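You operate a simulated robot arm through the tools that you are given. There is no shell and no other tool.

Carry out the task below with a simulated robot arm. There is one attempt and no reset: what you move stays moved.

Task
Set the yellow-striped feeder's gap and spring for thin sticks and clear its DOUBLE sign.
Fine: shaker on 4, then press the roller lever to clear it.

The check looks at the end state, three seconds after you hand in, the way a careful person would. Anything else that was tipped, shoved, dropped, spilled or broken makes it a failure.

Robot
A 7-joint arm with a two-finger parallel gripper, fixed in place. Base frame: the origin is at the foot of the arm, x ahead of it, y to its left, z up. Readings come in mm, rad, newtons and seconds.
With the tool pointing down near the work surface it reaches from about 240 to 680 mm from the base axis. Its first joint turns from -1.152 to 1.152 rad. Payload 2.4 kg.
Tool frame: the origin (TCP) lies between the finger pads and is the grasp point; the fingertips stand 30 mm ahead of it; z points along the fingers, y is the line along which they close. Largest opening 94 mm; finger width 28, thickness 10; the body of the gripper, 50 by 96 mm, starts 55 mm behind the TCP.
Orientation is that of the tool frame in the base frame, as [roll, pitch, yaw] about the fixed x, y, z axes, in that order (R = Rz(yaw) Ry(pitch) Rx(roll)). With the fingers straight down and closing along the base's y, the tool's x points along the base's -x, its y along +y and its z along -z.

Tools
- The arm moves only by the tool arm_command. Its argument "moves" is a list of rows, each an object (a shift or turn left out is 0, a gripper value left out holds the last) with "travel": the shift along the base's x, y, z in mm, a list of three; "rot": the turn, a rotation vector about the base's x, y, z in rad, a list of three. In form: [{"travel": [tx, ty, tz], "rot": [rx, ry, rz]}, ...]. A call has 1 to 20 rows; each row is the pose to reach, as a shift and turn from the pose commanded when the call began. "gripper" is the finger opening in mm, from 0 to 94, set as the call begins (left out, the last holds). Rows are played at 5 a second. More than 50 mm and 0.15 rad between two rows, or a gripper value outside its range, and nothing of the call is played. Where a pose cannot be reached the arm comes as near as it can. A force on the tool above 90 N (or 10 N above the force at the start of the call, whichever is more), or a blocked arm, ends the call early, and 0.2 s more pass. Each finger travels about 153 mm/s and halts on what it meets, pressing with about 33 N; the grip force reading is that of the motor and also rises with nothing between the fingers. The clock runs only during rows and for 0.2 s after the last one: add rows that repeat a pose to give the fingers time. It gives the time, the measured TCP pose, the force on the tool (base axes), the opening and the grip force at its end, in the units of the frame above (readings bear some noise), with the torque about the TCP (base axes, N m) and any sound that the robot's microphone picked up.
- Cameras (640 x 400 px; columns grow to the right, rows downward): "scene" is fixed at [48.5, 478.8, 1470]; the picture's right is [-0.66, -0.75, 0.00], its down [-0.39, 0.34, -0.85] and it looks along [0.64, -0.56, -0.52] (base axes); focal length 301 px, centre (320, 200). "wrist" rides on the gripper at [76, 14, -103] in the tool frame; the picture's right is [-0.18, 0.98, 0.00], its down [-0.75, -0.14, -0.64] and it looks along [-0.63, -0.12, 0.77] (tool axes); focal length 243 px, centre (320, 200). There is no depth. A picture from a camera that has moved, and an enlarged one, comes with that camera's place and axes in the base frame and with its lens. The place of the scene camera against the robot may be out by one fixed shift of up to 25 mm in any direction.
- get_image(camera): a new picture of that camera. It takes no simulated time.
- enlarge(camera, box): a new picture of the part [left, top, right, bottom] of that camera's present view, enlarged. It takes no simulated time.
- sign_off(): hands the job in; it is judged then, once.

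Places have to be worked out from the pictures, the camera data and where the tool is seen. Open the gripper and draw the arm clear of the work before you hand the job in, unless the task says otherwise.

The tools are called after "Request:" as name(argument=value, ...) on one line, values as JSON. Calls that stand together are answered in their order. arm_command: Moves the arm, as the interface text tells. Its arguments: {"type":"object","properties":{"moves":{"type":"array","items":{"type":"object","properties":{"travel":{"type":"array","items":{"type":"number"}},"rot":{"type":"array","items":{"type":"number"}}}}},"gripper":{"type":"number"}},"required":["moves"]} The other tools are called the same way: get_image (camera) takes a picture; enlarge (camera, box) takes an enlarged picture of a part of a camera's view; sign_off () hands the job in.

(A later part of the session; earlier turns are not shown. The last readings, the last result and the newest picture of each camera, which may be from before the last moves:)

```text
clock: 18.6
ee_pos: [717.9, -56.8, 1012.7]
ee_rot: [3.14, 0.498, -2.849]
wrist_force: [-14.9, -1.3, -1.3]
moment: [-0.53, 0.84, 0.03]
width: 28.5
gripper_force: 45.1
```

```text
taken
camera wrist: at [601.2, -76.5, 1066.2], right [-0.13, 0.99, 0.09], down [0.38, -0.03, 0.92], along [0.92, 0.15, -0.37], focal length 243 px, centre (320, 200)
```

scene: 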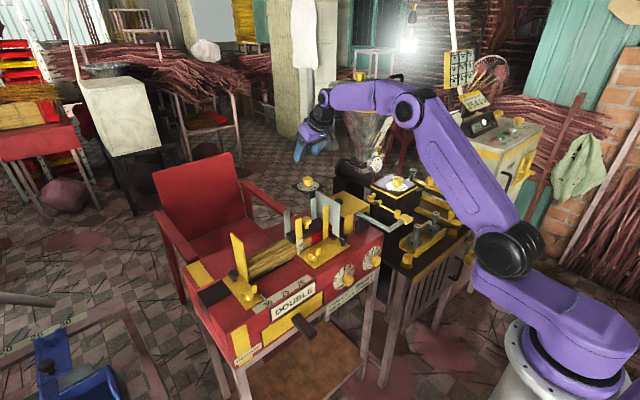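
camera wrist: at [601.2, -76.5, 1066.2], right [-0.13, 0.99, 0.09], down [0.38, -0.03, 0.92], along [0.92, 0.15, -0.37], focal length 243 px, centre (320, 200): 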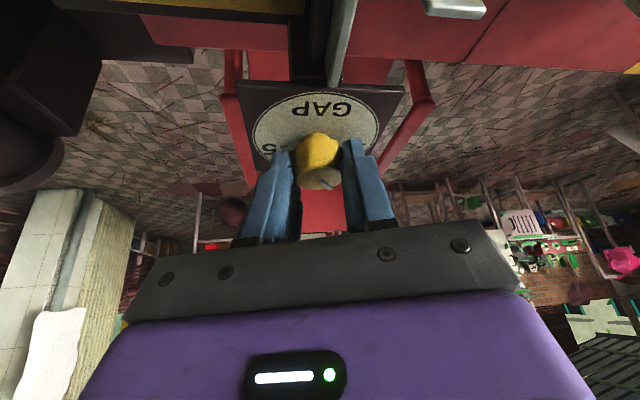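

The turn finished with low forces. I'll release, rise and inspect the dial.

Request:
arm_command(moves=[{"travel": [0, 0, 0]}, {"travel": [0, 0, 0]}, {"travel": [0, 0, 15]}, {"travel": [0, 0, 30]}, {"travel": [0, 0, 30]}], gripper=60)

Request:
enlarge(camera="wrist", box=[230, 50, 410, 170])

```text
clock: 19.8
ee_pos: [716.5, -58.1, 1043.9]
ee_rot: [3.141, 0.502, -2.853]
wrist_force: [0.6, -0.1, -1.2]
moment: [0.0, -0.02, 0.0]
width: 60.0
gripper_force: 0.0
```

```text
3.33 times, centred on (320, 110) of wrist
camera zoom: at [601.2, -77.3, 1097.6], right [-0.13, 0.99, 0.09], down [0.38, -0.03, 0.92], along [0.92, 0.15, -0.37], focal length 809 px, centre (320, 500)
```

zoom: 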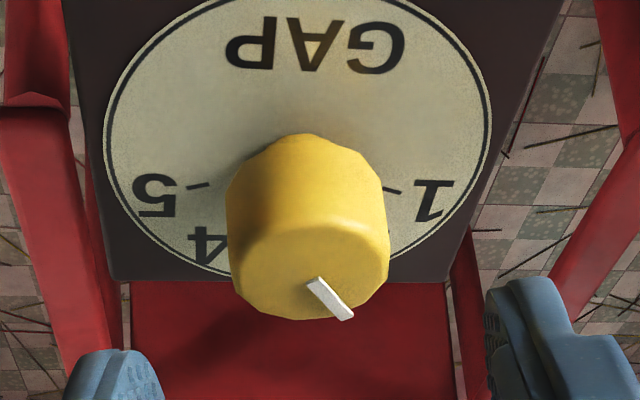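

The gap pointer reads about +35°, squarely on 2. Now I'll lift away and retreat to the front side, taking the yaw back out, to start on the front knobs.

Request:
arm_command(moves=[{"travel": [0, 0, 30], "rot": [0, 0, -0.07]}, {"travel": [-10, 0, 60], "rot": [0, 0, -0.14]}, {"travel": [-40, 5, 80], "rot": [0, 0, -0.21]}, {"travel": [-80, 10, 95], "rot": [0, 0, -0.29]}, {"travel": [-120, 15, 105], "rot": [0, 0, -0.29]}, {"travel": [-160, 20, 110], "rot": [0, 0, -0.29]}, {"travel": [-200, 25, 110], "rot": [0, 0, -0.29]}, {"travel": [-240, 30, 110], "rot": [0, 0, -0.29]}, {"travel": [-280, 35, 110], "rot": [0, 0, -0.29]}, {"travel": [-320, 40, 110], "rot": [0, 0, -0.29]}, {"travel": [-345, 45, 110], "rot": [0, 0, -0.29]}, {"travel": [-345, 45, 110], "rot": [0, 0, -0.29]}], gripper=60)

Request:
get_image(camera="wrist")

Request:
enlarge(camera="scene", box=[290, 170, 330, 200])

```text
clock: 22.4
ee_pos: [373.6, -10.0, 1153.8]
ee_rot: [3.141, 0.5, 3.138]
wrist_force: [0.6, 0.0, -0.4]
moment: [-0.03, 0.0, -0.02]
width: 60.0
gripper_force: 0.0
```

```text
taken
camera wrist: at [256.7, 4.5, 1207.2], right [0.16, 0.98, 0.09], down [0.35, -0.14, 0.92], along [0.92, -0.12, -0.37], focal length 243 px, centre (320, 200)
```

wrist: 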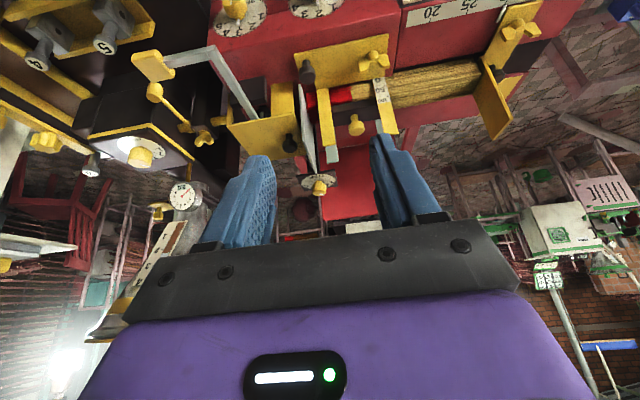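

```text
13.33 times, centred on (310, 185) of scene
camera zoom: at [48.4, 478.8, 1470.0], right [-0.66, -0.75, 0.0], down [-0.39, 0.34, -0.85], along [0.64, -0.56, -0.52], focal length 4009 px, centre (453, 400)
```

zoom: 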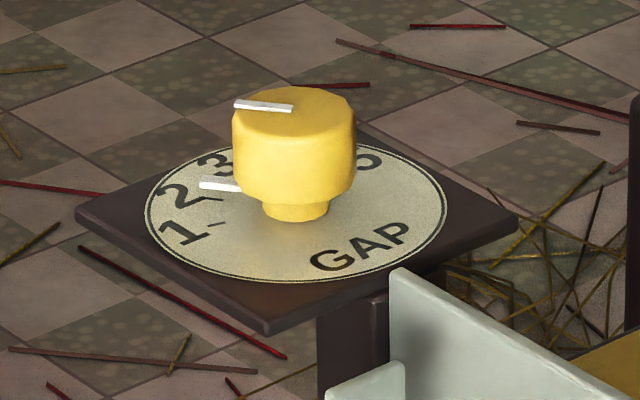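

The scene view shows both gap pointers near 2, but I want a tighter reading. I'll zoom in from the wrist and on the front dials too.

Request:
enlarge(camera="wrist", box=[295, 165, 345, 200])

Request:
enlarge(camera="scene", box=[298, 174, 322, 190])

Request:
enlarge(camera="scene", box=[330, 240, 390, 290])

```text
11.43 times, centred on (320, 182) of wrist
camera zoom: at [256.7, 4.5, 1207.2], right [0.16, 0.98, 0.09], down [0.35, -0.14, 0.92], along [0.92, -0.12, -0.37], focal length 2773 px, centre (320, 400)
```

zoom: 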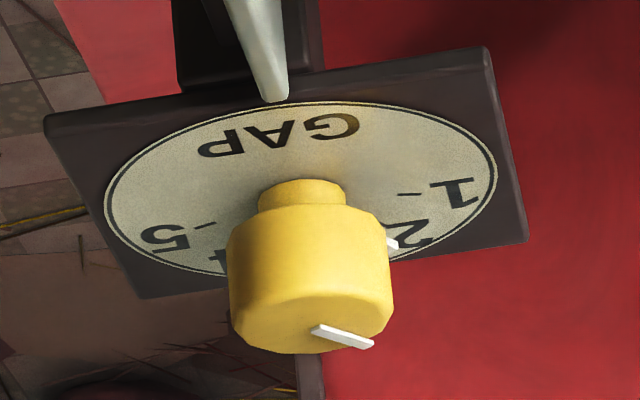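

```text
16.00 times, centred on (310, 182) of scene
camera zoom: at [48.4, 478.8, 1470.0], right [-0.66, -0.75, 0.0], down [-0.39, 0.34, -0.85], along [0.64, -0.56, -0.52], focal length 4810 px, centre (480, 488)
```

zoom: 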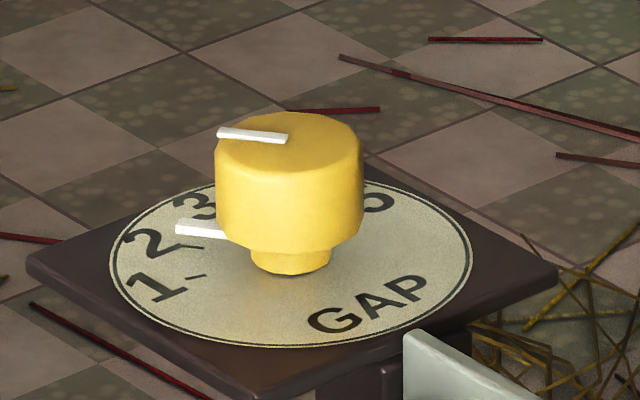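

```text
8.00 times, centred on (360, 265) of scene
camera zoom: at [48.4, 478.8, 1470.0], right [-0.66, -0.75, 0.0], down [-0.39, 0.34, -0.85], along [0.64, -0.56, -0.52], focal length 2405 px, centre (0, -320)
```

zoom: 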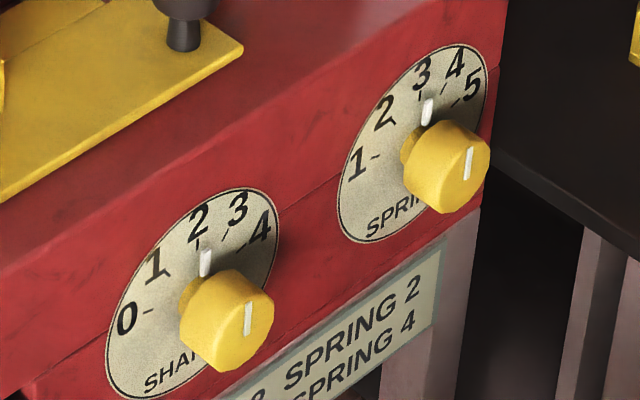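

Gap reads 2 and the front pointers are at shaker 2 and spring 3. Dial spacing is about 35° per mark, so shaker needs +70° clockwise and spring 35° counter-clockwise. I'll come down in front of the shaker knob, leaning the tool toward horizontal.

Request:
arm_command(moves=[{"travel": [1, 1, -37], "rot": [0, -0.07, 0]}, {"travel": [2, 2, -74], "rot": [0, -0.14, 0]}, {"travel": [3, 3, -111], "rot": [0, -0.21, 0]}, {"travel": [4, 4, -148], "rot": [0, -0.28, 0]}, {"travel": [5, 5, -185], "rot": [0, -0.35, 0]}, {"travel": [6, 6, -222], "rot": [0, -0.42, 0]}, {"travel": [7, 7, -259], "rot": [0, -0.5, 0]}, {"travel": [7, 7, -290], "rot": [0, -0.57, 0]}, {"travel": [7, 7, -290], "rot": [0, -0.57, 0]}], gripper=60)

Request:
get_image(camera="wrist")

Request:
get_image(camera="scene")

```text
clock: 24.6
ee_pos: [430.3, 36.1, 977.0]
ee_rot: [2.413, 1.24, 2.458]
wrist_force: [0.4, 0.2, 0.5]
moment: [0.0, -0.01, 0.01]
width: 60.3
gripper_force: 0.1
out of reach, approached as far as the arm can: row 2, 3, 4, 5, 6
stopped in row 9: the arm was blocked; the commanded pose is now the measured one
```

```text
taken
camera wrist: at [310.6, 59.1, 933.1], right [0.03, 0.92, 0.39], down [-0.43, -0.34, 0.84], along [0.9, -0.19, 0.39], focal length 243 px, centre (320, 200)
```

wrist: 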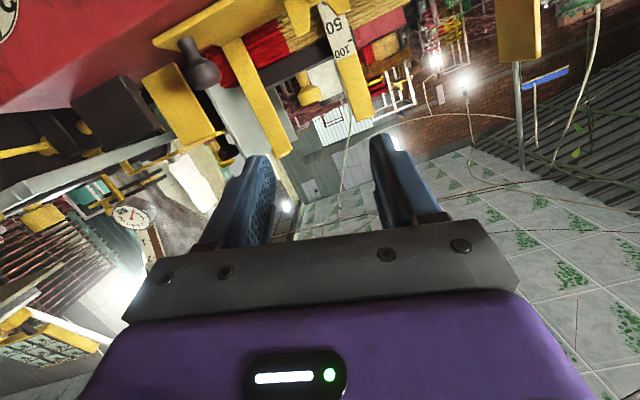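

```text
taken
```

scene: 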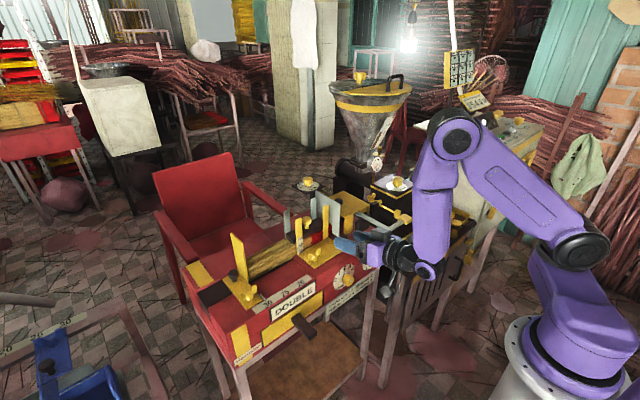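

The arm hit an inner-reach limit and stopped in a twisted pose. The force reads about zero. Before moving again, I'll check that nothing on the feeder was touched.

Request:
enlarge(camera="scene", box=[270, 170, 430, 310])

Request:
enlarge(camera="wrist", box=[100, 0, 460, 220])

Request:
enlarge(camera="scene", box=[340, 90, 640, 400])

```text
2.86 times, centred on (350, 240) of scene
camera zoom: at [48.4, 478.8, 1470.0], right [-0.66, -0.75, 0.0], down [-0.39, 0.34, -0.85], along [0.64, -0.56, -0.52], focal length 859 px, centre (234, 86)
```

zoom: 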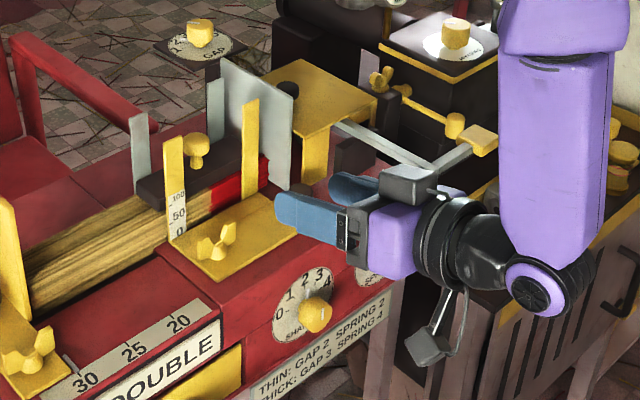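

```text
1.78 times, centred on (280, 110) of wrist
camera zoom: at [310.6, 59.1, 933.1], right [0.03, 0.92, 0.39], down [-0.43, -0.34, 0.84], along [0.9, -0.19, 0.39], focal length 431 px, centre (391, 360)
```

zoom: 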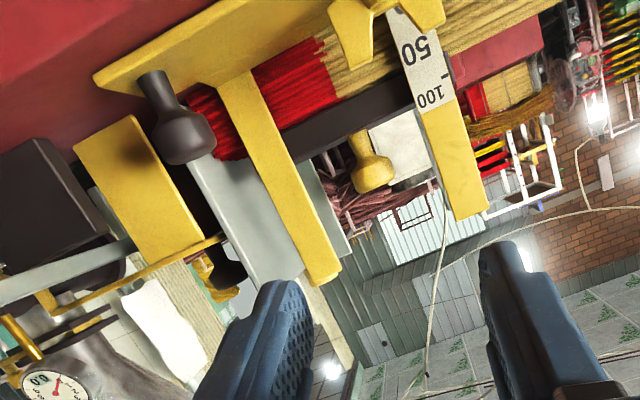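

```text
1.29 times, centred on (490, 245) of scene
camera zoom: at [48.4, 478.8, 1470.0], right [-0.66, -0.75, 0.0], down [-0.39, 0.34, -0.85], along [0.64, -0.56, -0.52], focal length 388 px, centre (101, 142)
```

zoom: 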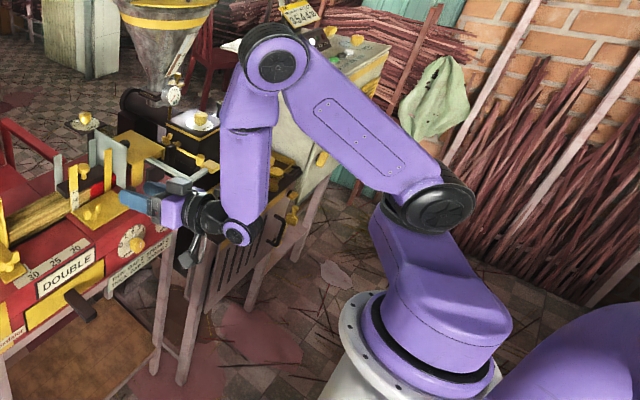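

Nothing looks touched. The gripper points forward and slightly down above the front edge, which is close to the orientation I need for the front knobs anyway. I'll remove the roll in small steps while easing down and back.

Request:
arm_command(moves=[{"travel": [-4, -6, -12], "rot": [-0.055, -0.003, -0.005]}, {"travel": [-8, -13, -24], "rot": [-0.109, -0.006, -0.01]}, {"travel": [-12, -20, -36], "rot": [-0.164, -0.009, -0.014]}, {"travel": [-15, -26, -47], "rot": [-0.218, -0.012, -0.019]}, {"travel": [-15, -26, -47], "rot": [-0.218, -0.012, -0.019]}], gripper=60)

Request:
get_image(camera="wrist")

Request:
get_image(camera="scene")

```text
clock: 25.8
ee_pos: [413.5, 11.9, 929.7]
ee_rot: [-3.132, 1.329, -3.134]
wrist_force: [-0.1, 0.1, 0.6]
moment: [-0.05, 0.0, 0.03]
width: 60.0
gripper_force: 0.0
```

```text
taken
camera wrist: at [295.5, 25.7, 879.8], right [0.05, 0.98, 0.18], down [-0.44, -0.14, 0.89], along [0.9, -0.12, 0.43], focal length 243 px, centre (320, 200)
```

wrist: 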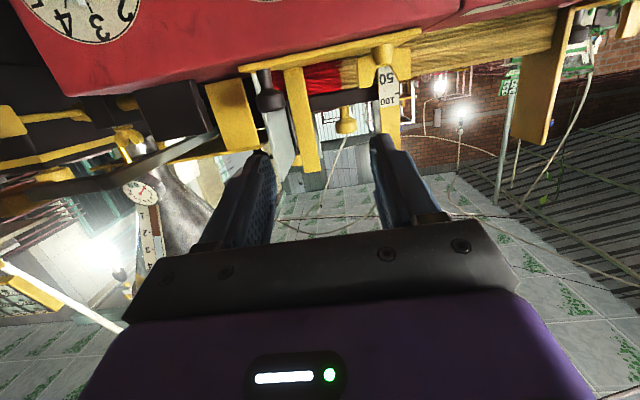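

```text
taken
```

scene: 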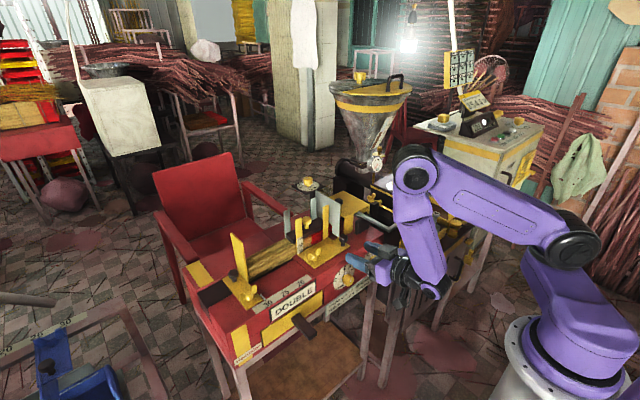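

The orientation is clean now (pitch 1.33, no roll). I'll go down to just in front of the shaker knob, keeping the fingertips about 20 mm clear of its face.

Request:
arm_command(moves=[{"travel": [-3, -5, -32], "rot": [0, 0, 0]}, {"travel": [-4, -10, -64], "rot": [0, 0, 0]}, {"travel": [-4, -15, -96], "rot": [0, 0, 0]}, {"travel": [-4, -15, -128], "rot": [0, 0, 0]}, {"travel": [-4, -15, -128], "rot": [0, 0, 0]}], gripper=60)

Request:
get_image(camera="wrist")

Request:
enlarge(camera="scene", box=[300, 210, 420, 330])

```text
clock: 27.0
ee_pos: [411.8, -4.6, 800.4]
ee_rot: [-3.138, 1.33, -3.139]
wrist_force: [0.3, 0.3, 0.2]
moment: [0.01, 0.02, 0.01]
width: 60.0
gripper_force: 0.1
```

```text
taken
camera wrist: at [292.5, 10.0, 751.6], right [0.05, 0.98, 0.18], down [-0.44, -0.14, 0.89], along [0.89, -0.12, 0.43], focal length 243 px, centre (320, 200)
```

wrist: 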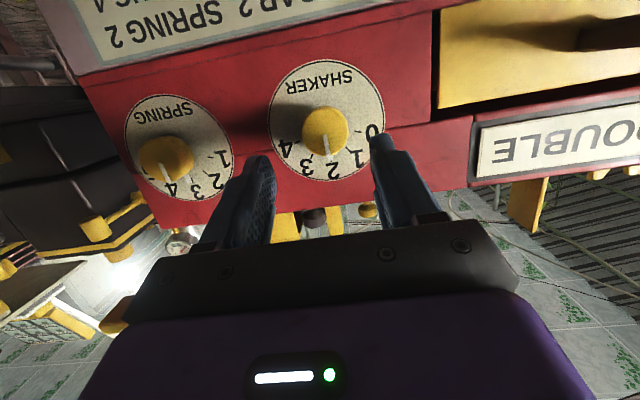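

```text
3.33 times, centred on (360, 270) of scene
camera zoom: at [48.5, 478.8, 1470.0], right [-0.66, -0.75, 0.0], down [-0.39, 0.34, -0.85], along [0.64, -0.56, -0.52], focal length 1002 px, centre (187, -33)
```

zoom: 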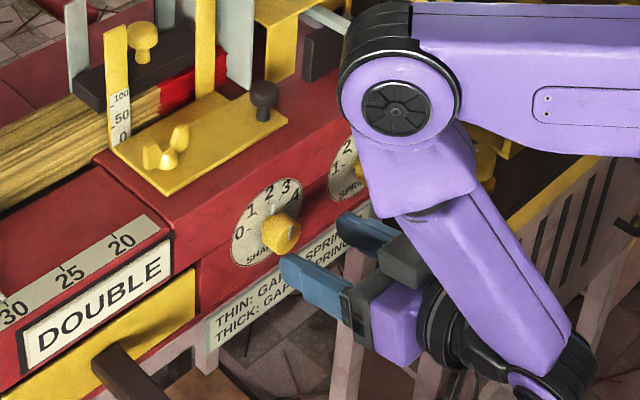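

The shaker dial is right in front of the gripper with the pointer at 2. I'll zoom in to find the knob's exact position and the tick angles.

Request:
enlarge(camera="wrist", box=[255, 50, 395, 190])

Request:
enlarge(camera="wrist", box=[110, 80, 250, 210])

```text
2.86 times, centred on (325, 120) of wrist
camera zoom: at [292.5, 10.0, 751.6], right [0.05, 0.98, 0.18], down [-0.44, -0.14, 0.89], along [0.89, -0.12, 0.43], focal length 693 px, centre (306, 429)
```

zoom: 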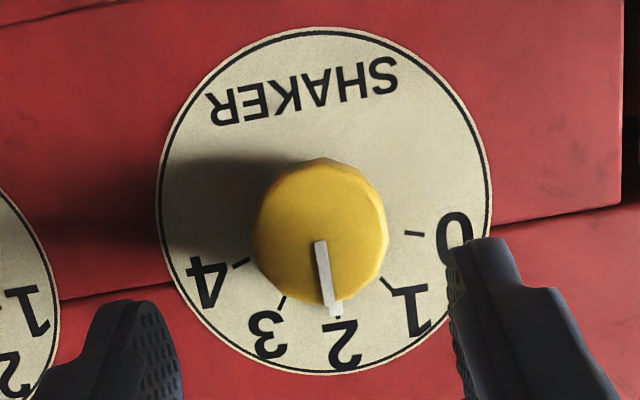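

```text
3.08 times, centred on (180, 145) of wrist
camera zoom: at [292.5, 10.0, 751.6], right [0.05, 0.98, 0.18], down [-0.44, -0.14, 0.89], along [0.89, -0.12, 0.43], focal length 746 px, centre (751, 369)
```

zoom: 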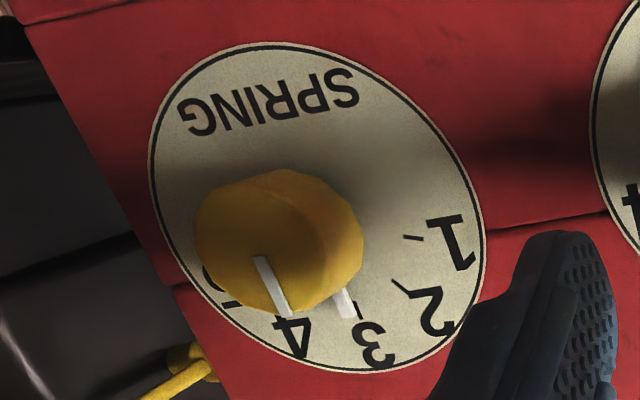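

By triangulation the shaker knob's face is at (464.5, -1, 782) with the dial at x≈489. Before gripping I'll test in free air, 20 mm in front of the knob, that the tool can roll ±35° about the knob axis, ending at -35°.

Request:
arm_command(moves=[{"travel": [0, 3.3, -13], "rot": [0, 0, 0]}, {"travel": [0, 2.6, -13], "rot": [0.122, 0, 0]}, {"travel": [0, 1.9, -13.2], "rot": [0.244, 0, 0]}, {"travel": [0, 1.3, -13.4], "rot": [0.366, 0, 0]}, {"travel": [0, 0.7, -13.7], "rot": [0.488, 0, 0]}, {"travel": [0, 0.1, -14], "rot": [0.61, 0, 0]}], gripper=60)

```text
clock: 28.4
ee_pos: [411.8, -3.7, 788.3]
ee_rot: [1.9, 0.919, 1.975]
wrist_force: [0.0, 0.3, -0.4]
moment: [-0.05, 0.0, 0.01]
width: 59.9
gripper_force: 0.1
```

The +35° roll tracked exactly. Now I'll roll back through to -35°, still in free air.

Request:
arm_command(moves=[{"travel": [0, 0.6, 0.3], "rot": [-0.122, 0, 0]}, {"travel": [0, 1.2, 0.6], "rot": [-0.244, 0, 0]}, {"travel": [0, 1.8, 0.8], "rot": [-0.366, 0, 0]}, {"travel": [0, 2.5, 1], "rot": [-0.488, 0, 0]}, {"travel": [0, 3.2, 1], "rot": [-0.61, 0, 0]}, {"travel": [0, 3.9, 1], "rot": [-0.732, 0, 0]}, {"travel": [0, 4.6, 0.8], "rot": [-0.854, 0, 0]}, {"travel": [0, 5.2, 0.6], "rot": [-0.976, 0, 0]}, {"travel": [0, 5.8, 0.3], "rot": [-1.098, 0, 0]}, {"travel": [0, 6.4, 0], "rot": [-1.22, 0, 0]}, {"travel": [0, 6.4, 0], "rot": [-1.22, 0, 0]}], gripper=60)

Request:
get_image(camera="wrist")

Request:
enlarge(camera="wrist", box=[230, 60, 410, 200])

```text
clock: 30.8
ee_pos: [411.5, 3.6, 786.9]
ee_rot: [-1.898, 0.918, -1.976]
wrist_force: [0.1, 0.1, 1.0]
moment: [-0.04, -0.02, -0.02]
width: 60.3
gripper_force: 0.0
```

```text
taken
camera wrist: at [293.0, -13.6, 739.1], right [0.05, 0.91, -0.42], down [-0.44, 0.39, 0.8], along [0.9, 0.15, 0.42], focal length 243 px, centre (320, 200)
```

wrist: 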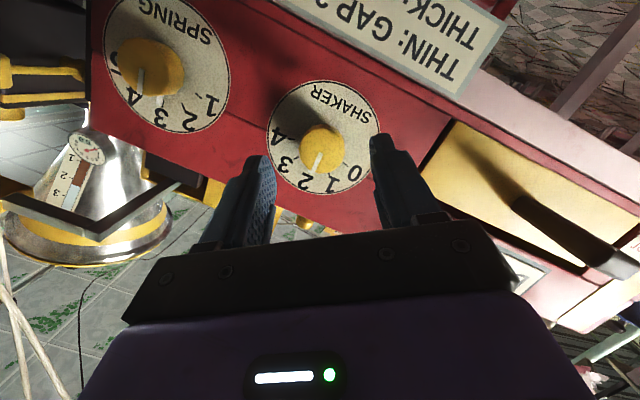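

```text
2.86 times, centred on (320, 130) of wrist
camera zoom: at [293.0, -13.6, 739.1], right [0.05, 0.91, -0.42], down [-0.44, 0.39, 0.8], along [0.9, 0.15, 0.42], focal length 693 px, centre (320, 400)
```

zoom: 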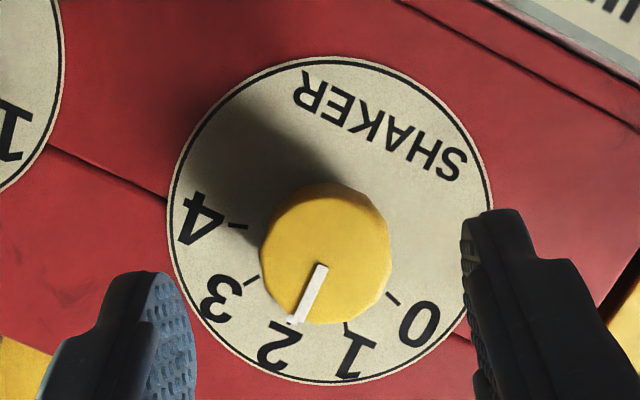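

The knob's position checks out at (464.5, -1, 782.5), and the fingers straddle it. I'll advance along x to x≈448, which keeps the tips about 8 mm off the dial, with a small centring correction.

Request:
arm_command(moves=[{"travel": [10, -0.6, 0.4]}, {"travel": [20, -0.6, 0.4]}, {"travel": [29, -0.6, 0.4]}, {"travel": [36.8, -0.6, 0.4]}, {"travel": [36.8, -0.6, 0.4]}], gripper=60)

Request:
get_image(camera="wrist")

```text
clock: 32.0
ee_pos: [449.4, 2.3, 788.6]
ee_rot: [-1.9, 0.919, -1.978]
wrist_force: [-1.1, -1.1, 0.3]
moment: [-0.01, -0.01, -0.03]
width: 60.0
gripper_force: 0.1
```

```text
taken
camera wrist: at [330.1, -14.7, 738.8], right [0.05, 0.91, -0.42], down [-0.44, 0.39, 0.81], along [0.9, 0.15, 0.42], focal length 243 px, centre (320, 200)
```

wrist: 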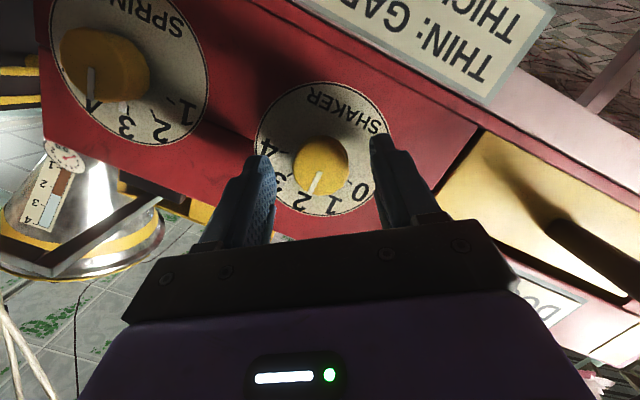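

The knob sits centred between the fingers with no contact force. I'll close on it and hold.

Request:
arm_command(moves=[{"travel": [0, 0, 0]}, {"travel": [0, 0, 0]}, {"travel": [0, 0, 0]}], gripper=10)

Request:
get_image(camera="wrist")

```text
clock: 32.8
ee_pos: [448.6, 2.6, 787.3]
ee_rot: [-1.899, 0.919, -1.978]
wrist_force: [5.7, 2.7, -5.2]
moment: [0.01, 0.42, 0.37]
width: 33.7
gripper_force: 44.9
```

```text
taken
camera wrist: at [330.1, -14.4, 738.7], right [0.04, 0.91, -0.42], down [-0.44, 0.39, 0.81], along [0.9, 0.15, 0.42], focal length 243 px, centre (320, 200)
```

wrist: 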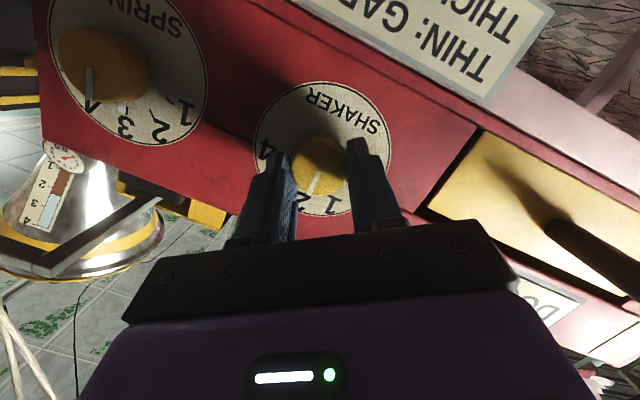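

The grip is good at 33.7 mm. Ticks are 35° apart with the pointer at 0° (2), so I'll turn +70° clockwise about the knob axis to reach 4.

Request:
arm_command(moves=[{"travel": [0, -0.63, 0.39], "rot": [0.122, 0, 0]}, {"travel": [0, -1.31, 0.7], "rot": [0.244, 0, 0]}, {"travel": [0, -2.02, 0.92], "rot": [0.366, 0, 0]}, {"travel": [0, -2.75, 1.05], "rot": [0.488, 0, 0]}, {"travel": [0, -3.49, 1.1], "rot": [0.61, 0, 0]}, {"travel": [0, -4.23, 1.05], "rot": [0.732, 0, 0]}, {"travel": [0, -4.96, 0.92], "rot": [0.854, 0, 0]}, {"travel": [0, -5.67, 0.7], "rot": [0.976, 0, 0]}, {"travel": [0, -6.35, 0.39], "rot": [1.098, 0, 0]}, {"travel": [0, -6.98, 0], "rot": [1.22, 0, 0]}, {"travel": [0, -6.98, 0], "rot": [1.22, 0, 0]}])

Request:
get_image(camera="wrist")

```text
clock: 35.2
ee_pos: [448.4, -3.0, 789.1]
ee_rot: [1.904, 0.914, 1.985]
wrist_force: [17.5, 24.7, -20.9]
moment: [0.1, 0.55, -0.06]
width: 33.5
gripper_force: 44.6
```

```text
taken
camera wrist: at [329.5, 36.3, 756.1], right [0.04, 0.7, 0.71], down [-0.44, -0.63, 0.65], along [0.9, -0.34, 0.28], focal length 243 px, centre (320, 200)
```

wrist: 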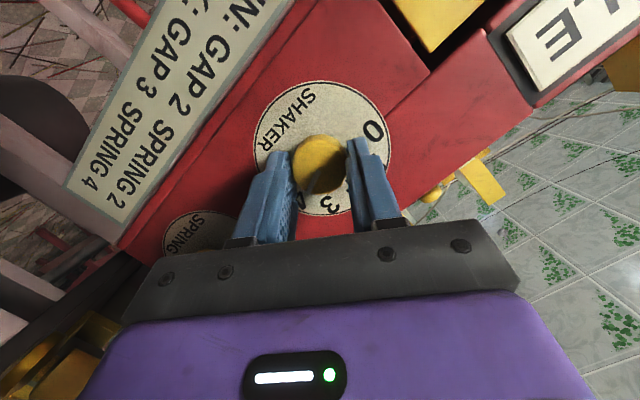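

The force rose to about 36 N. I'll check where the pointer ended up before letting go.

Request:
enlarge(camera="wrist", box=[250, 80, 400, 230])

Request:
enlarge(camera="scene", box=[310, 220, 400, 310])

```text
2.67 times, centred on (325, 155) of wrist
camera zoom: at [329.5, 36.3, 756.1], right [0.04, 0.7, 0.71], down [-0.44, -0.63, 0.65], along [0.9, -0.34, 0.28], focal length 647 px, centre (307, 320)
```

zoom: 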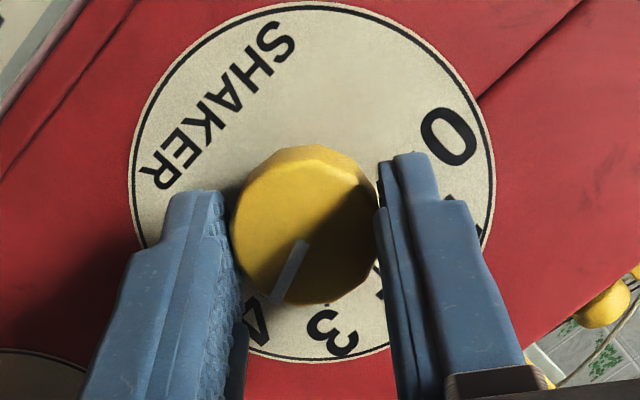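

```text
4.44 times, centred on (355, 265) of scene
camera zoom: at [49.2, 479.3, 1469.7], right [-0.66, -0.75, 0.0], down [-0.39, 0.34, -0.85], along [0.64, -0.56, -0.52], focal length 1336 px, centre (164, -89)
```

zoom: 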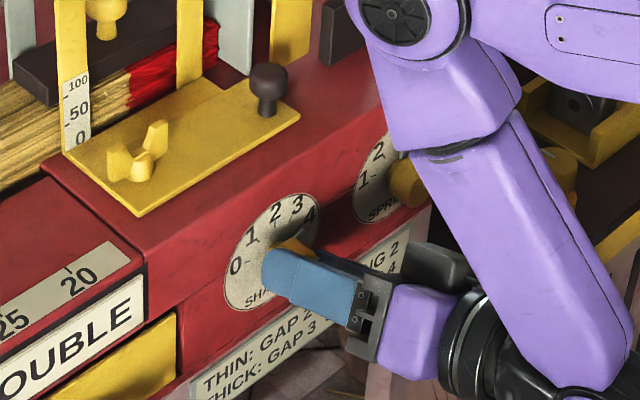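

The pointer now points at 4 (about 71° measured, target 70°). I'll release and back straight off.

Request:
arm_command(moves=[{"travel": [0, 0, 0]}, {"travel": [0, 0, 0]}, {"travel": [-12, 0, 0]}, {"travel": [-25, 0, 0]}, {"travel": [-37, 0, 0]}, {"travel": [-37, 0, 0]}], gripper=60)

Request:
get_image(camera="wrist")

Request:
enlarge(camera="wrist", box=[250, 60, 400, 200])

```text
clock: 36.6
ee_pos: [412.4, -3.4, 790.5]
ee_rot: [1.902, 0.921, 1.976]
wrist_force: [-0.5, 0.0, 0.2]
moment: [0.03, 0.02, 0.0]
width: 60.2
gripper_force: 0.1
```

```text
taken
camera wrist: at [292.8, 36.0, 756.9], right [0.05, 0.7, 0.71], down [-0.44, -0.62, 0.65], along [0.89, -0.34, 0.28], focal length 243 px, centre (320, 200)
```

wrist: 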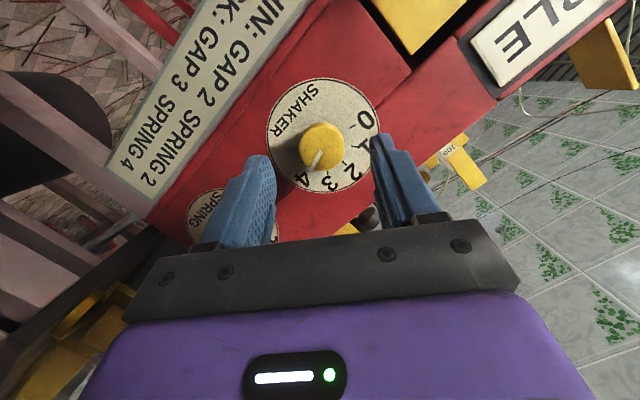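

```text
2.86 times, centred on (325, 130) of wrist
camera zoom: at [292.8, 36.0, 756.9], right [0.05, 0.7, 0.71], down [-0.44, -0.62, 0.65], along [0.89, -0.34, 0.28], focal length 693 px, centre (306, 400)
```

zoom: 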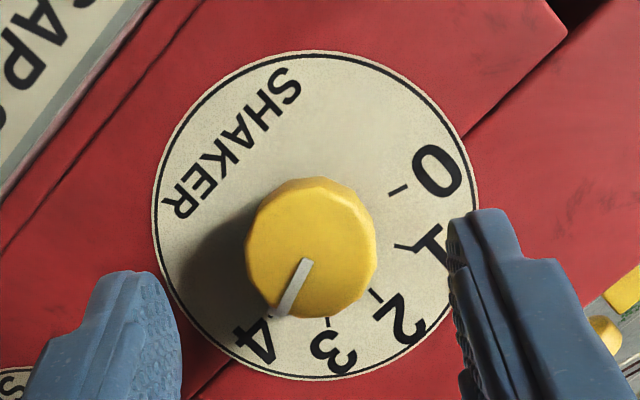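

Shaker is on 4. Next I'll slide sideways to the spring knob, at about (464.5, -128, 782.5), and roll to +17.5° ready for a 35° counter-clockwise turn.

Request:
arm_command(moves=[{"travel": [-3, -31, -1], "rot": [-0.076, 0, 0]}, {"travel": [-3, -63, -1], "rot": [-0.152, 0, 0]}, {"travel": [-3, -95, -2], "rot": [-0.228, 0, 0]}, {"travel": [-3, -126, -2], "rot": [-0.305, 0, 0]}, {"travel": [-3, -126, -2], "rot": [-0.305, 0, 0]}], gripper=60)

Request:
get_image(camera="wrist")

Request:
enlarge(camera="wrist", box=[250, 60, 400, 200])

Request:
get_image(camera="scene")

```text
clock: 37.8
ee_pos: [409.6, -132.8, 788.2]
ee_rot: [2.225, 1.186, 2.26]
wrist_force: [-0.4, -0.8, -0.4]
moment: [0.03, -0.02, -0.03]
width: 60.2
gripper_force: 0.1
```

```text
taken
camera wrist: at [289.7, -103.8, 744.7], right [0.05, 0.88, 0.46], down [-0.44, -0.4, 0.8], along [0.9, -0.24, 0.37], focal length 243 px, centre (320, 200)
```

wrist: 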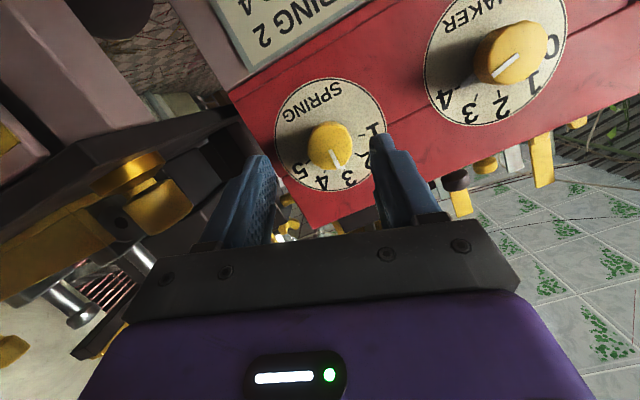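

```text
2.86 times, centred on (325, 130) of wrist
camera zoom: at [289.7, -103.8, 744.7], right [0.05, 0.88, 0.46], down [-0.44, -0.4, 0.8], along [0.9, -0.24, 0.37], focal length 693 px, centre (306, 400)
```

zoom: 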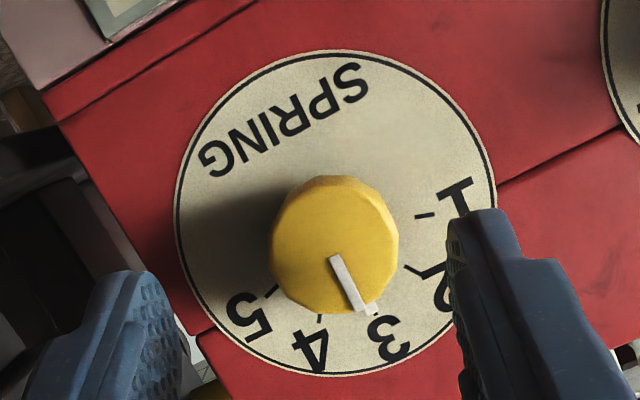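

```text
taken
```

scene: 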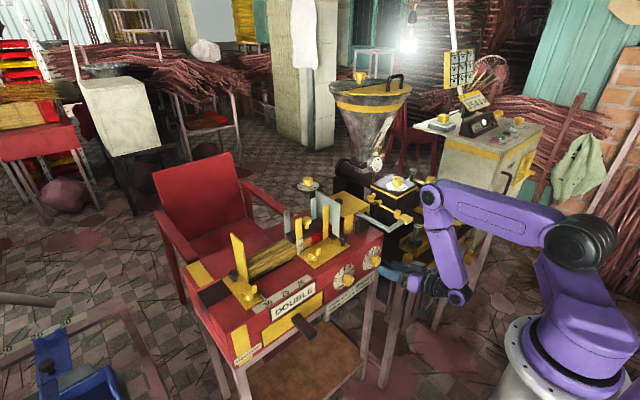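

The refined spring knob axis is (464.5, -124.5, 782), so I'm about 6 mm off in y. I'll correct sideways first, then advance to the grip depth.

Request:
arm_command(moves=[{"travel": [0, 6, 0.3]}, {"travel": [0, 6, 0.3]}, {"travel": [12, 6, 0.3]}, {"travel": [24, 6, 0.3]}, {"travel": [33, 6, 0.3]}, {"travel": [39, 6, 0.3]}, {"travel": [39, 6, 0.3]}], gripper=60)

Request:
get_image(camera="wrist")

```text
clock: 39.4
ee_pos: [447.0, -125.1, 786.8]
ee_rot: [2.223, 1.185, 2.257]
wrist_force: [-1.2, 0.0, 0.1]
moment: [0.05, 0.02, 0.0]
width: 59.9
gripper_force: 0.0
```

```text
taken
camera wrist: at [328.6, -96.7, 744.1], right [0.05, 0.88, 0.46], down [-0.44, -0.4, 0.8], along [0.89, -0.24, 0.37], focal length 243 px, centre (320, 200)
```

wrist: 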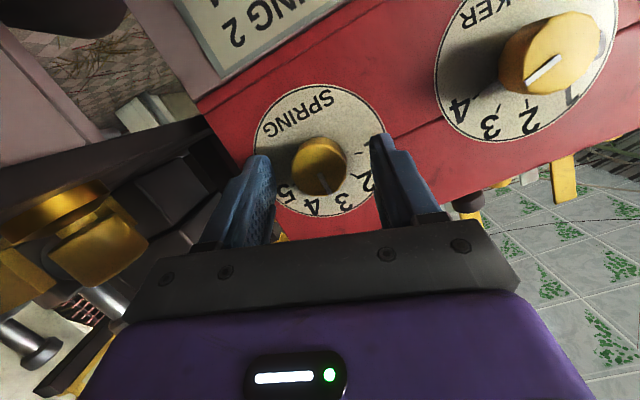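

The knob is centred and there is no contact force, so I'll close on it.

Request:
arm_command(moves=[{"travel": [0, 0, 0]}, {"travel": [0, 0, 0]}, {"travel": [0, 0, 0]}], gripper=10)

```text
clock: 40.2
ee_pos: [448.3, -126.2, 786.5]
ee_rot: [2.226, 1.185, 2.258]
wrist_force: [7.7, -8.3, -4.8]
moment: [-0.05, 0.41, 0.12]
width: 32.0
gripper_force: 45.0
```

Grip is 32 mm and small forces. I'll turn the spring knob 35° counter-clockwise, from 3 to 2.

Request:
arm_command(moves=[{"travel": [0, 0.42, 0.11], "rot": [-0.087, 0, 0]}, {"travel": [0, 0.85, 0.19], "rot": [-0.174, 0, 0]}, {"travel": [0, 1.28, 0.23], "rot": [-0.261, 0, 0]}, {"travel": [0, 1.72, 0.23], "rot": [-0.348, 0, 0]}, {"travel": [0, 2.15, 0.19], "rot": [-0.436, 0, 0]}, {"travel": [0, 2.58, 0.11], "rot": [-0.523, 0, 0]}, {"travel": [0, 3.0, 0], "rot": [-0.61, 0, 0]}, {"travel": [0, 3.0, 0], "rot": [-0.61, 0, 0]}])

Request:
enlarge(camera="wrist", box=[240, 70, 400, 220])

```text
clock: 42.0
ee_pos: [446.8, -123.9, 787.4]
ee_rot: [-2.211, 1.182, -2.253]
wrist_force: [20.6, -17.4, -6.6]
moment: [-0.07, 1.18, -0.21]
width: 32.1
gripper_force: 44.8
```

```text
2.67 times, centred on (320, 145) of wrist
camera zoom: at [328.3, -125.1, 735.3], right [0.05, 0.99, -0.13], down [-0.44, 0.14, 0.89], along [0.89, 0.01, 0.45], focal length 647 px, centre (320, 347)
```

zoom: 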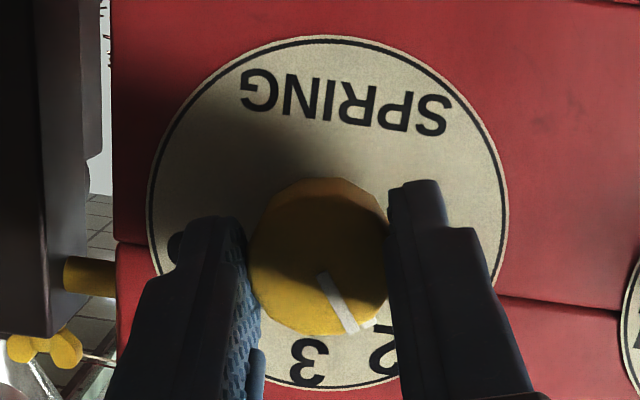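

The pointer has moved to the 2 side. I'll release, back off and read it.

Request:
arm_command(moves=[{"travel": [0, 0, 0]}, {"travel": [0, 0, 0]}, {"travel": [-12, 0, 0]}, {"travel": [-25, 0, 0]}, {"travel": [-38, 0, 0]}, {"travel": [-38, 0, 0]}], gripper=60)

Request:
enlarge(camera="wrist", box=[250, 60, 400, 200])

Request:
enlarge(camera="scene", box=[330, 240, 390, 290])

```text
clock: 43.4
ee_pos: [408.4, -123.4, 787.3]
ee_rot: [-2.219, 1.183, -2.257]
wrist_force: [-0.1, 0.7, -1.0]
moment: [-0.01, -0.03, -0.05]
width: 60.2
gripper_force: 0.1
```

```text
2.86 times, centred on (325, 130) of wrist
camera zoom: at [290.0, -123.4, 735.0], right [0.05, 0.99, -0.13], down [-0.44, 0.13, 0.89], along [0.9, 0.01, 0.45], focal length 693 px, centre (306, 400)
```

zoom: 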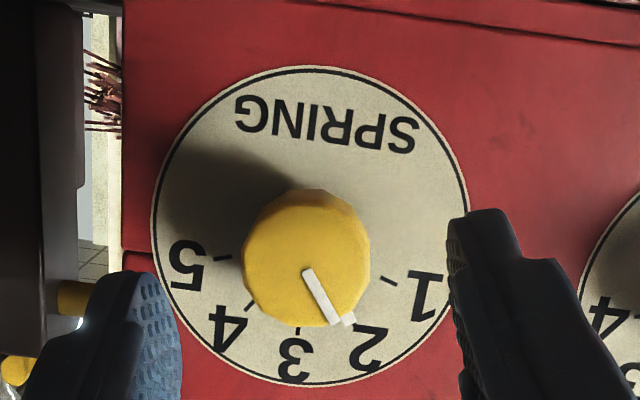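

```text
8.00 times, centred on (360, 265) of scene
camera zoom: at [48.5, 478.8, 1470.0], right [-0.66, -0.75, 0.0], down [-0.39, 0.34, -0.85], along [0.64, -0.56, -0.52], focal length 2405 px, centre (0, -320)
```

zoom: 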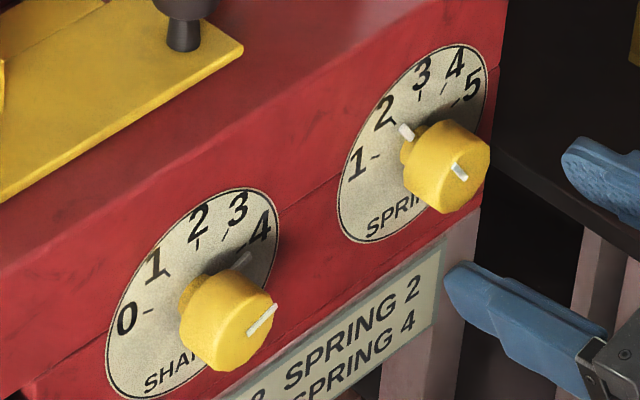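

The spring pointer measures 34.6° toward +y, which is squarely on 2. All three dials are now set, so the lever comes next. First I'll back away from the knob, take out the roll and turn the tool to point down in the clear space in front of the feeder.

Request:
arm_command(moves=[{"travel": [-8, 12, 5], "rot": [0.1, 0, 0]}, {"travel": [-16, 24, 10], "rot": [0.2, 0, 0]}, {"travel": [-25, 35, 15], "rot": [0.305, 0, 0]}, {"travel": [-25, 35, 15], "rot": [0.305, 0, 0]}], gripper=60)

Request:
arm_command(moves=[{"travel": [0, 3, 8], "rot": [0, 0.118, 0]}, {"travel": [-1, 6, 16], "rot": [0, 0.236, 0]}, {"travel": [-2, 9, 24], "rot": [0, 0.354, 0]}, {"travel": [-3, 12, 32], "rot": [0, 0.472, 0]}, {"travel": [-4, 15, 40], "rot": [0, 0.59, 0]}], gripper=60)

```text
clock: 44.4
ee_pos: [384.7, -86.8, 803.4]
ee_rot: [-3.14, 1.329, 3.141]
wrist_force: [0.9, 0.6, 0.7]
moment: [-0.01, 0.01, 0.02]
width: 60.0
gripper_force: 0.0
```

```text
clock: 45.6
ee_pos: [379.6, -71.9, 842.8]
ee_rot: [-3.14, 0.738, -3.139]
wrist_force: [0.0, -0.3, -0.4]
moment: [0.03, -0.01, -0.03]
width: 59.8
gripper_force: 0.1
```

Tracking is clean. I'll keep turning the tool down to near vertical, then check the view.

Request:
arm_command(moves=[{"travel": [-1, 3, 8], "rot": [0, 0.118, 0]}, {"travel": [-2, 6, 16], "rot": [0, 0.236, 0]}, {"travel": [-3, 9, 24], "rot": [0, 0.354, 0]}, {"travel": [-4, 12, 32], "rot": [0, 0.472, 0]}, {"travel": [-4, 14, 40], "rot": [0, 0.59, 0]}, {"travel": [-4, 14, 40], "rot": [0, 0.59, 0]}], gripper=20)

Request:
get_image(camera="wrist")

Request:
get_image(camera="scene")

```text
clock: 47.0
ee_pos: [374.7, -61.2, 881.8]
ee_rot: [-3.139, 0.149, 3.14]
wrist_force: [-0.1, -0.4, -0.9]
moment: [0.02, 0.01, 0.01]
width: 19.9
gripper_force: 0.1
```

```text
taken
camera wrist: at [283.0, -45.1, 971.5], right [0.18, 0.98, 0.03], down [0.65, -0.14, 0.75], along [0.74, -0.12, -0.66], focal length 243 px, centre (320, 200)
```

wrist: 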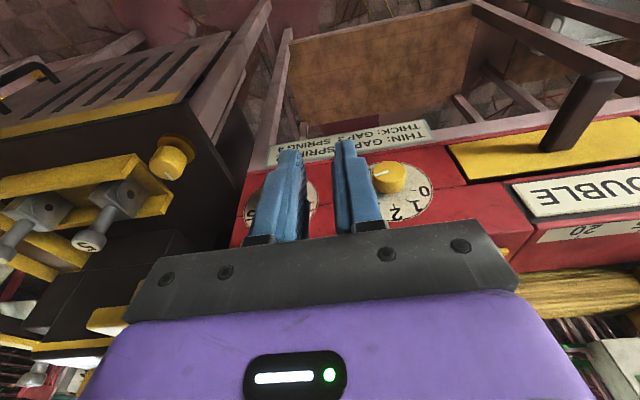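

```text
taken
```

scene: 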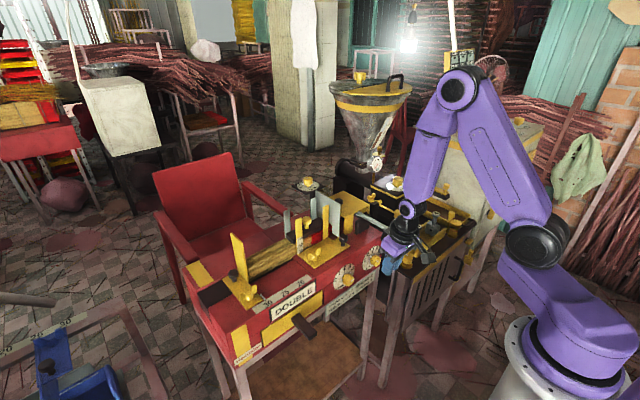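

The tool is nearly vertical now. I'll raise straight up to about z=1020 with the tool fully vertical, so the lever and pad come into view.

Request:
arm_command(moves=[{"travel": [0, 0, 35], "rot": [0, 0.037, 0]}, {"travel": [0, 0, 70], "rot": [0, 0.075, 0]}, {"travel": [0, 0, 105], "rot": [0, 0.112, 0]}, {"travel": [0, 0, 140], "rot": [0, 0.15, 0]}, {"travel": [0, -20, 175], "rot": [0, 0.15, 0]}, {"travel": [0, -50, 205], "rot": [0, 0.15, 0]}, {"travel": [0, -50, 205], "rot": [0, 0.15, 0]}], gripper=60)

Request:
get_image(camera="wrist")

Request:
enlarge(camera="scene", box=[260, 150, 440, 330])

```text
clock: 48.6
ee_pos: [376.9, -107.2, 1090.1]
ee_rot: [-3.141, -0.001, 3.141]
wrist_force: [1.1, 0.4, 0.2]
moment: [0.0, 0.0, 0.0]
width: 59.8
gripper_force: 0.1
```

```text
taken
camera wrist: at [298.9, -93.3, 1191.9], right [0.18, 0.98, 0.0], down [0.75, -0.14, 0.64], along [0.63, -0.12, -0.77], focal length 243 px, centre (320, 200)
```

wrist: 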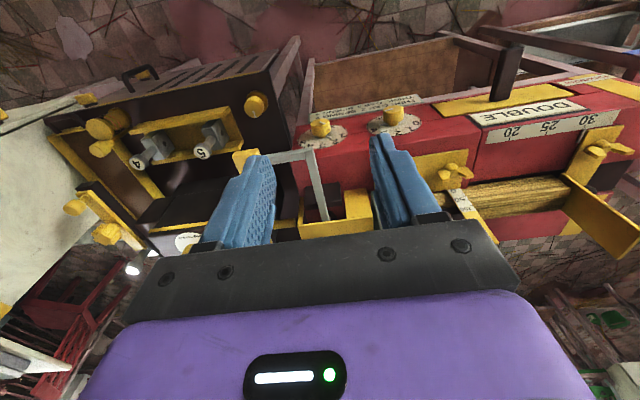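

```text
2.22 times, centred on (350, 240) of scene
camera zoom: at [48.5, 478.8, 1470.0], right [-0.66, -0.75, 0.0], down [-0.39, 0.34, -0.85], along [0.64, -0.56, -0.52], focal length 668 px, centre (253, 111)
```

zoom: 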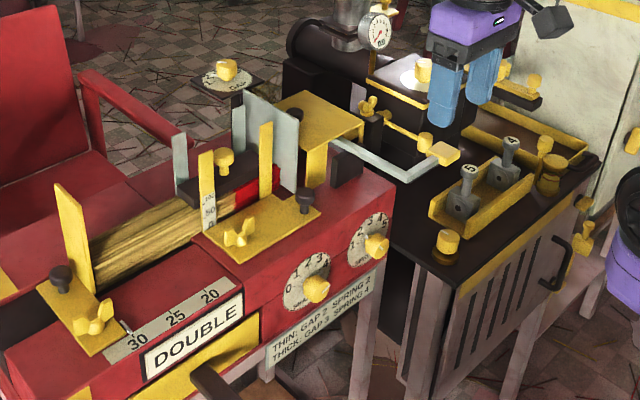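

The lever pad is partly hidden by a finger. I'll shift toward it in y so it shows between the fingers.

Request:
arm_command(moves=[{"travel": [0, -35, 0]}, {"travel": [0, -70, 0]}, {"travel": [0, -100, 0]}, {"travel": [0, -100, 0]}], gripper=60)

Request:
get_image(camera="wrist")

Request:
enlarge(camera="wrist", box=[240, 80, 400, 200])

```text
clock: 49.6
ee_pos: [373.9, -209.8, 1088.0]
ee_rot: [-3.141, 0.002, 3.14]
wrist_force: [-0.1, -0.3, 0.2]
moment: [-0.02, 0.03, 0.03]
width: 59.9
gripper_force: 0.1
```

```text
taken
camera wrist: at [296.8, -195.2, 1190.1], right [0.18, 0.98, 0.0], down [0.75, -0.14, 0.64], along [0.63, -0.12, -0.77], focal length 243 px, centre (320, 200)
```

wrist: 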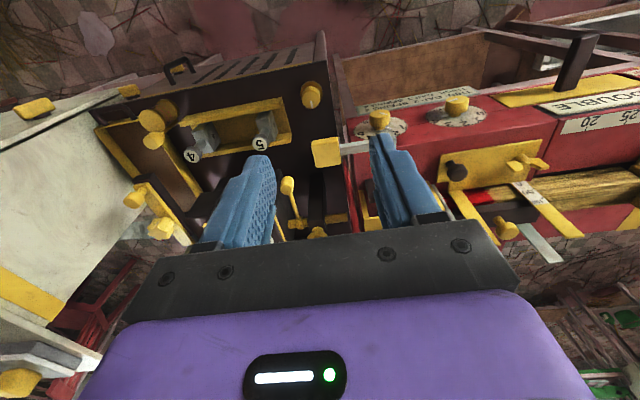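

```text
3.33 times, centred on (320, 140) of wrist
camera zoom: at [296.8, -195.2, 1190.1], right [0.18, 0.98, 0.0], down [0.75, -0.14, 0.64], along [0.63, -0.12, -0.77], focal length 809 px, centre (320, 400)
```

zoom: 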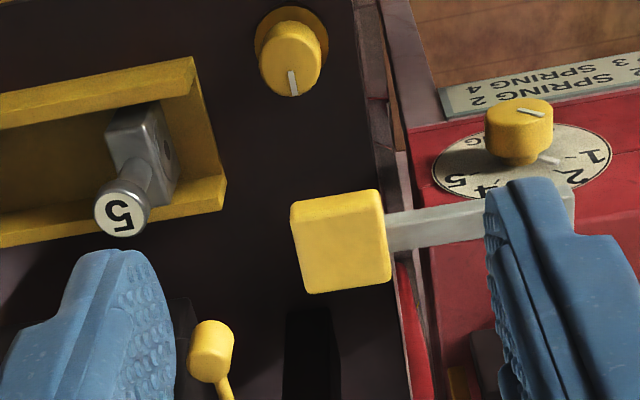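

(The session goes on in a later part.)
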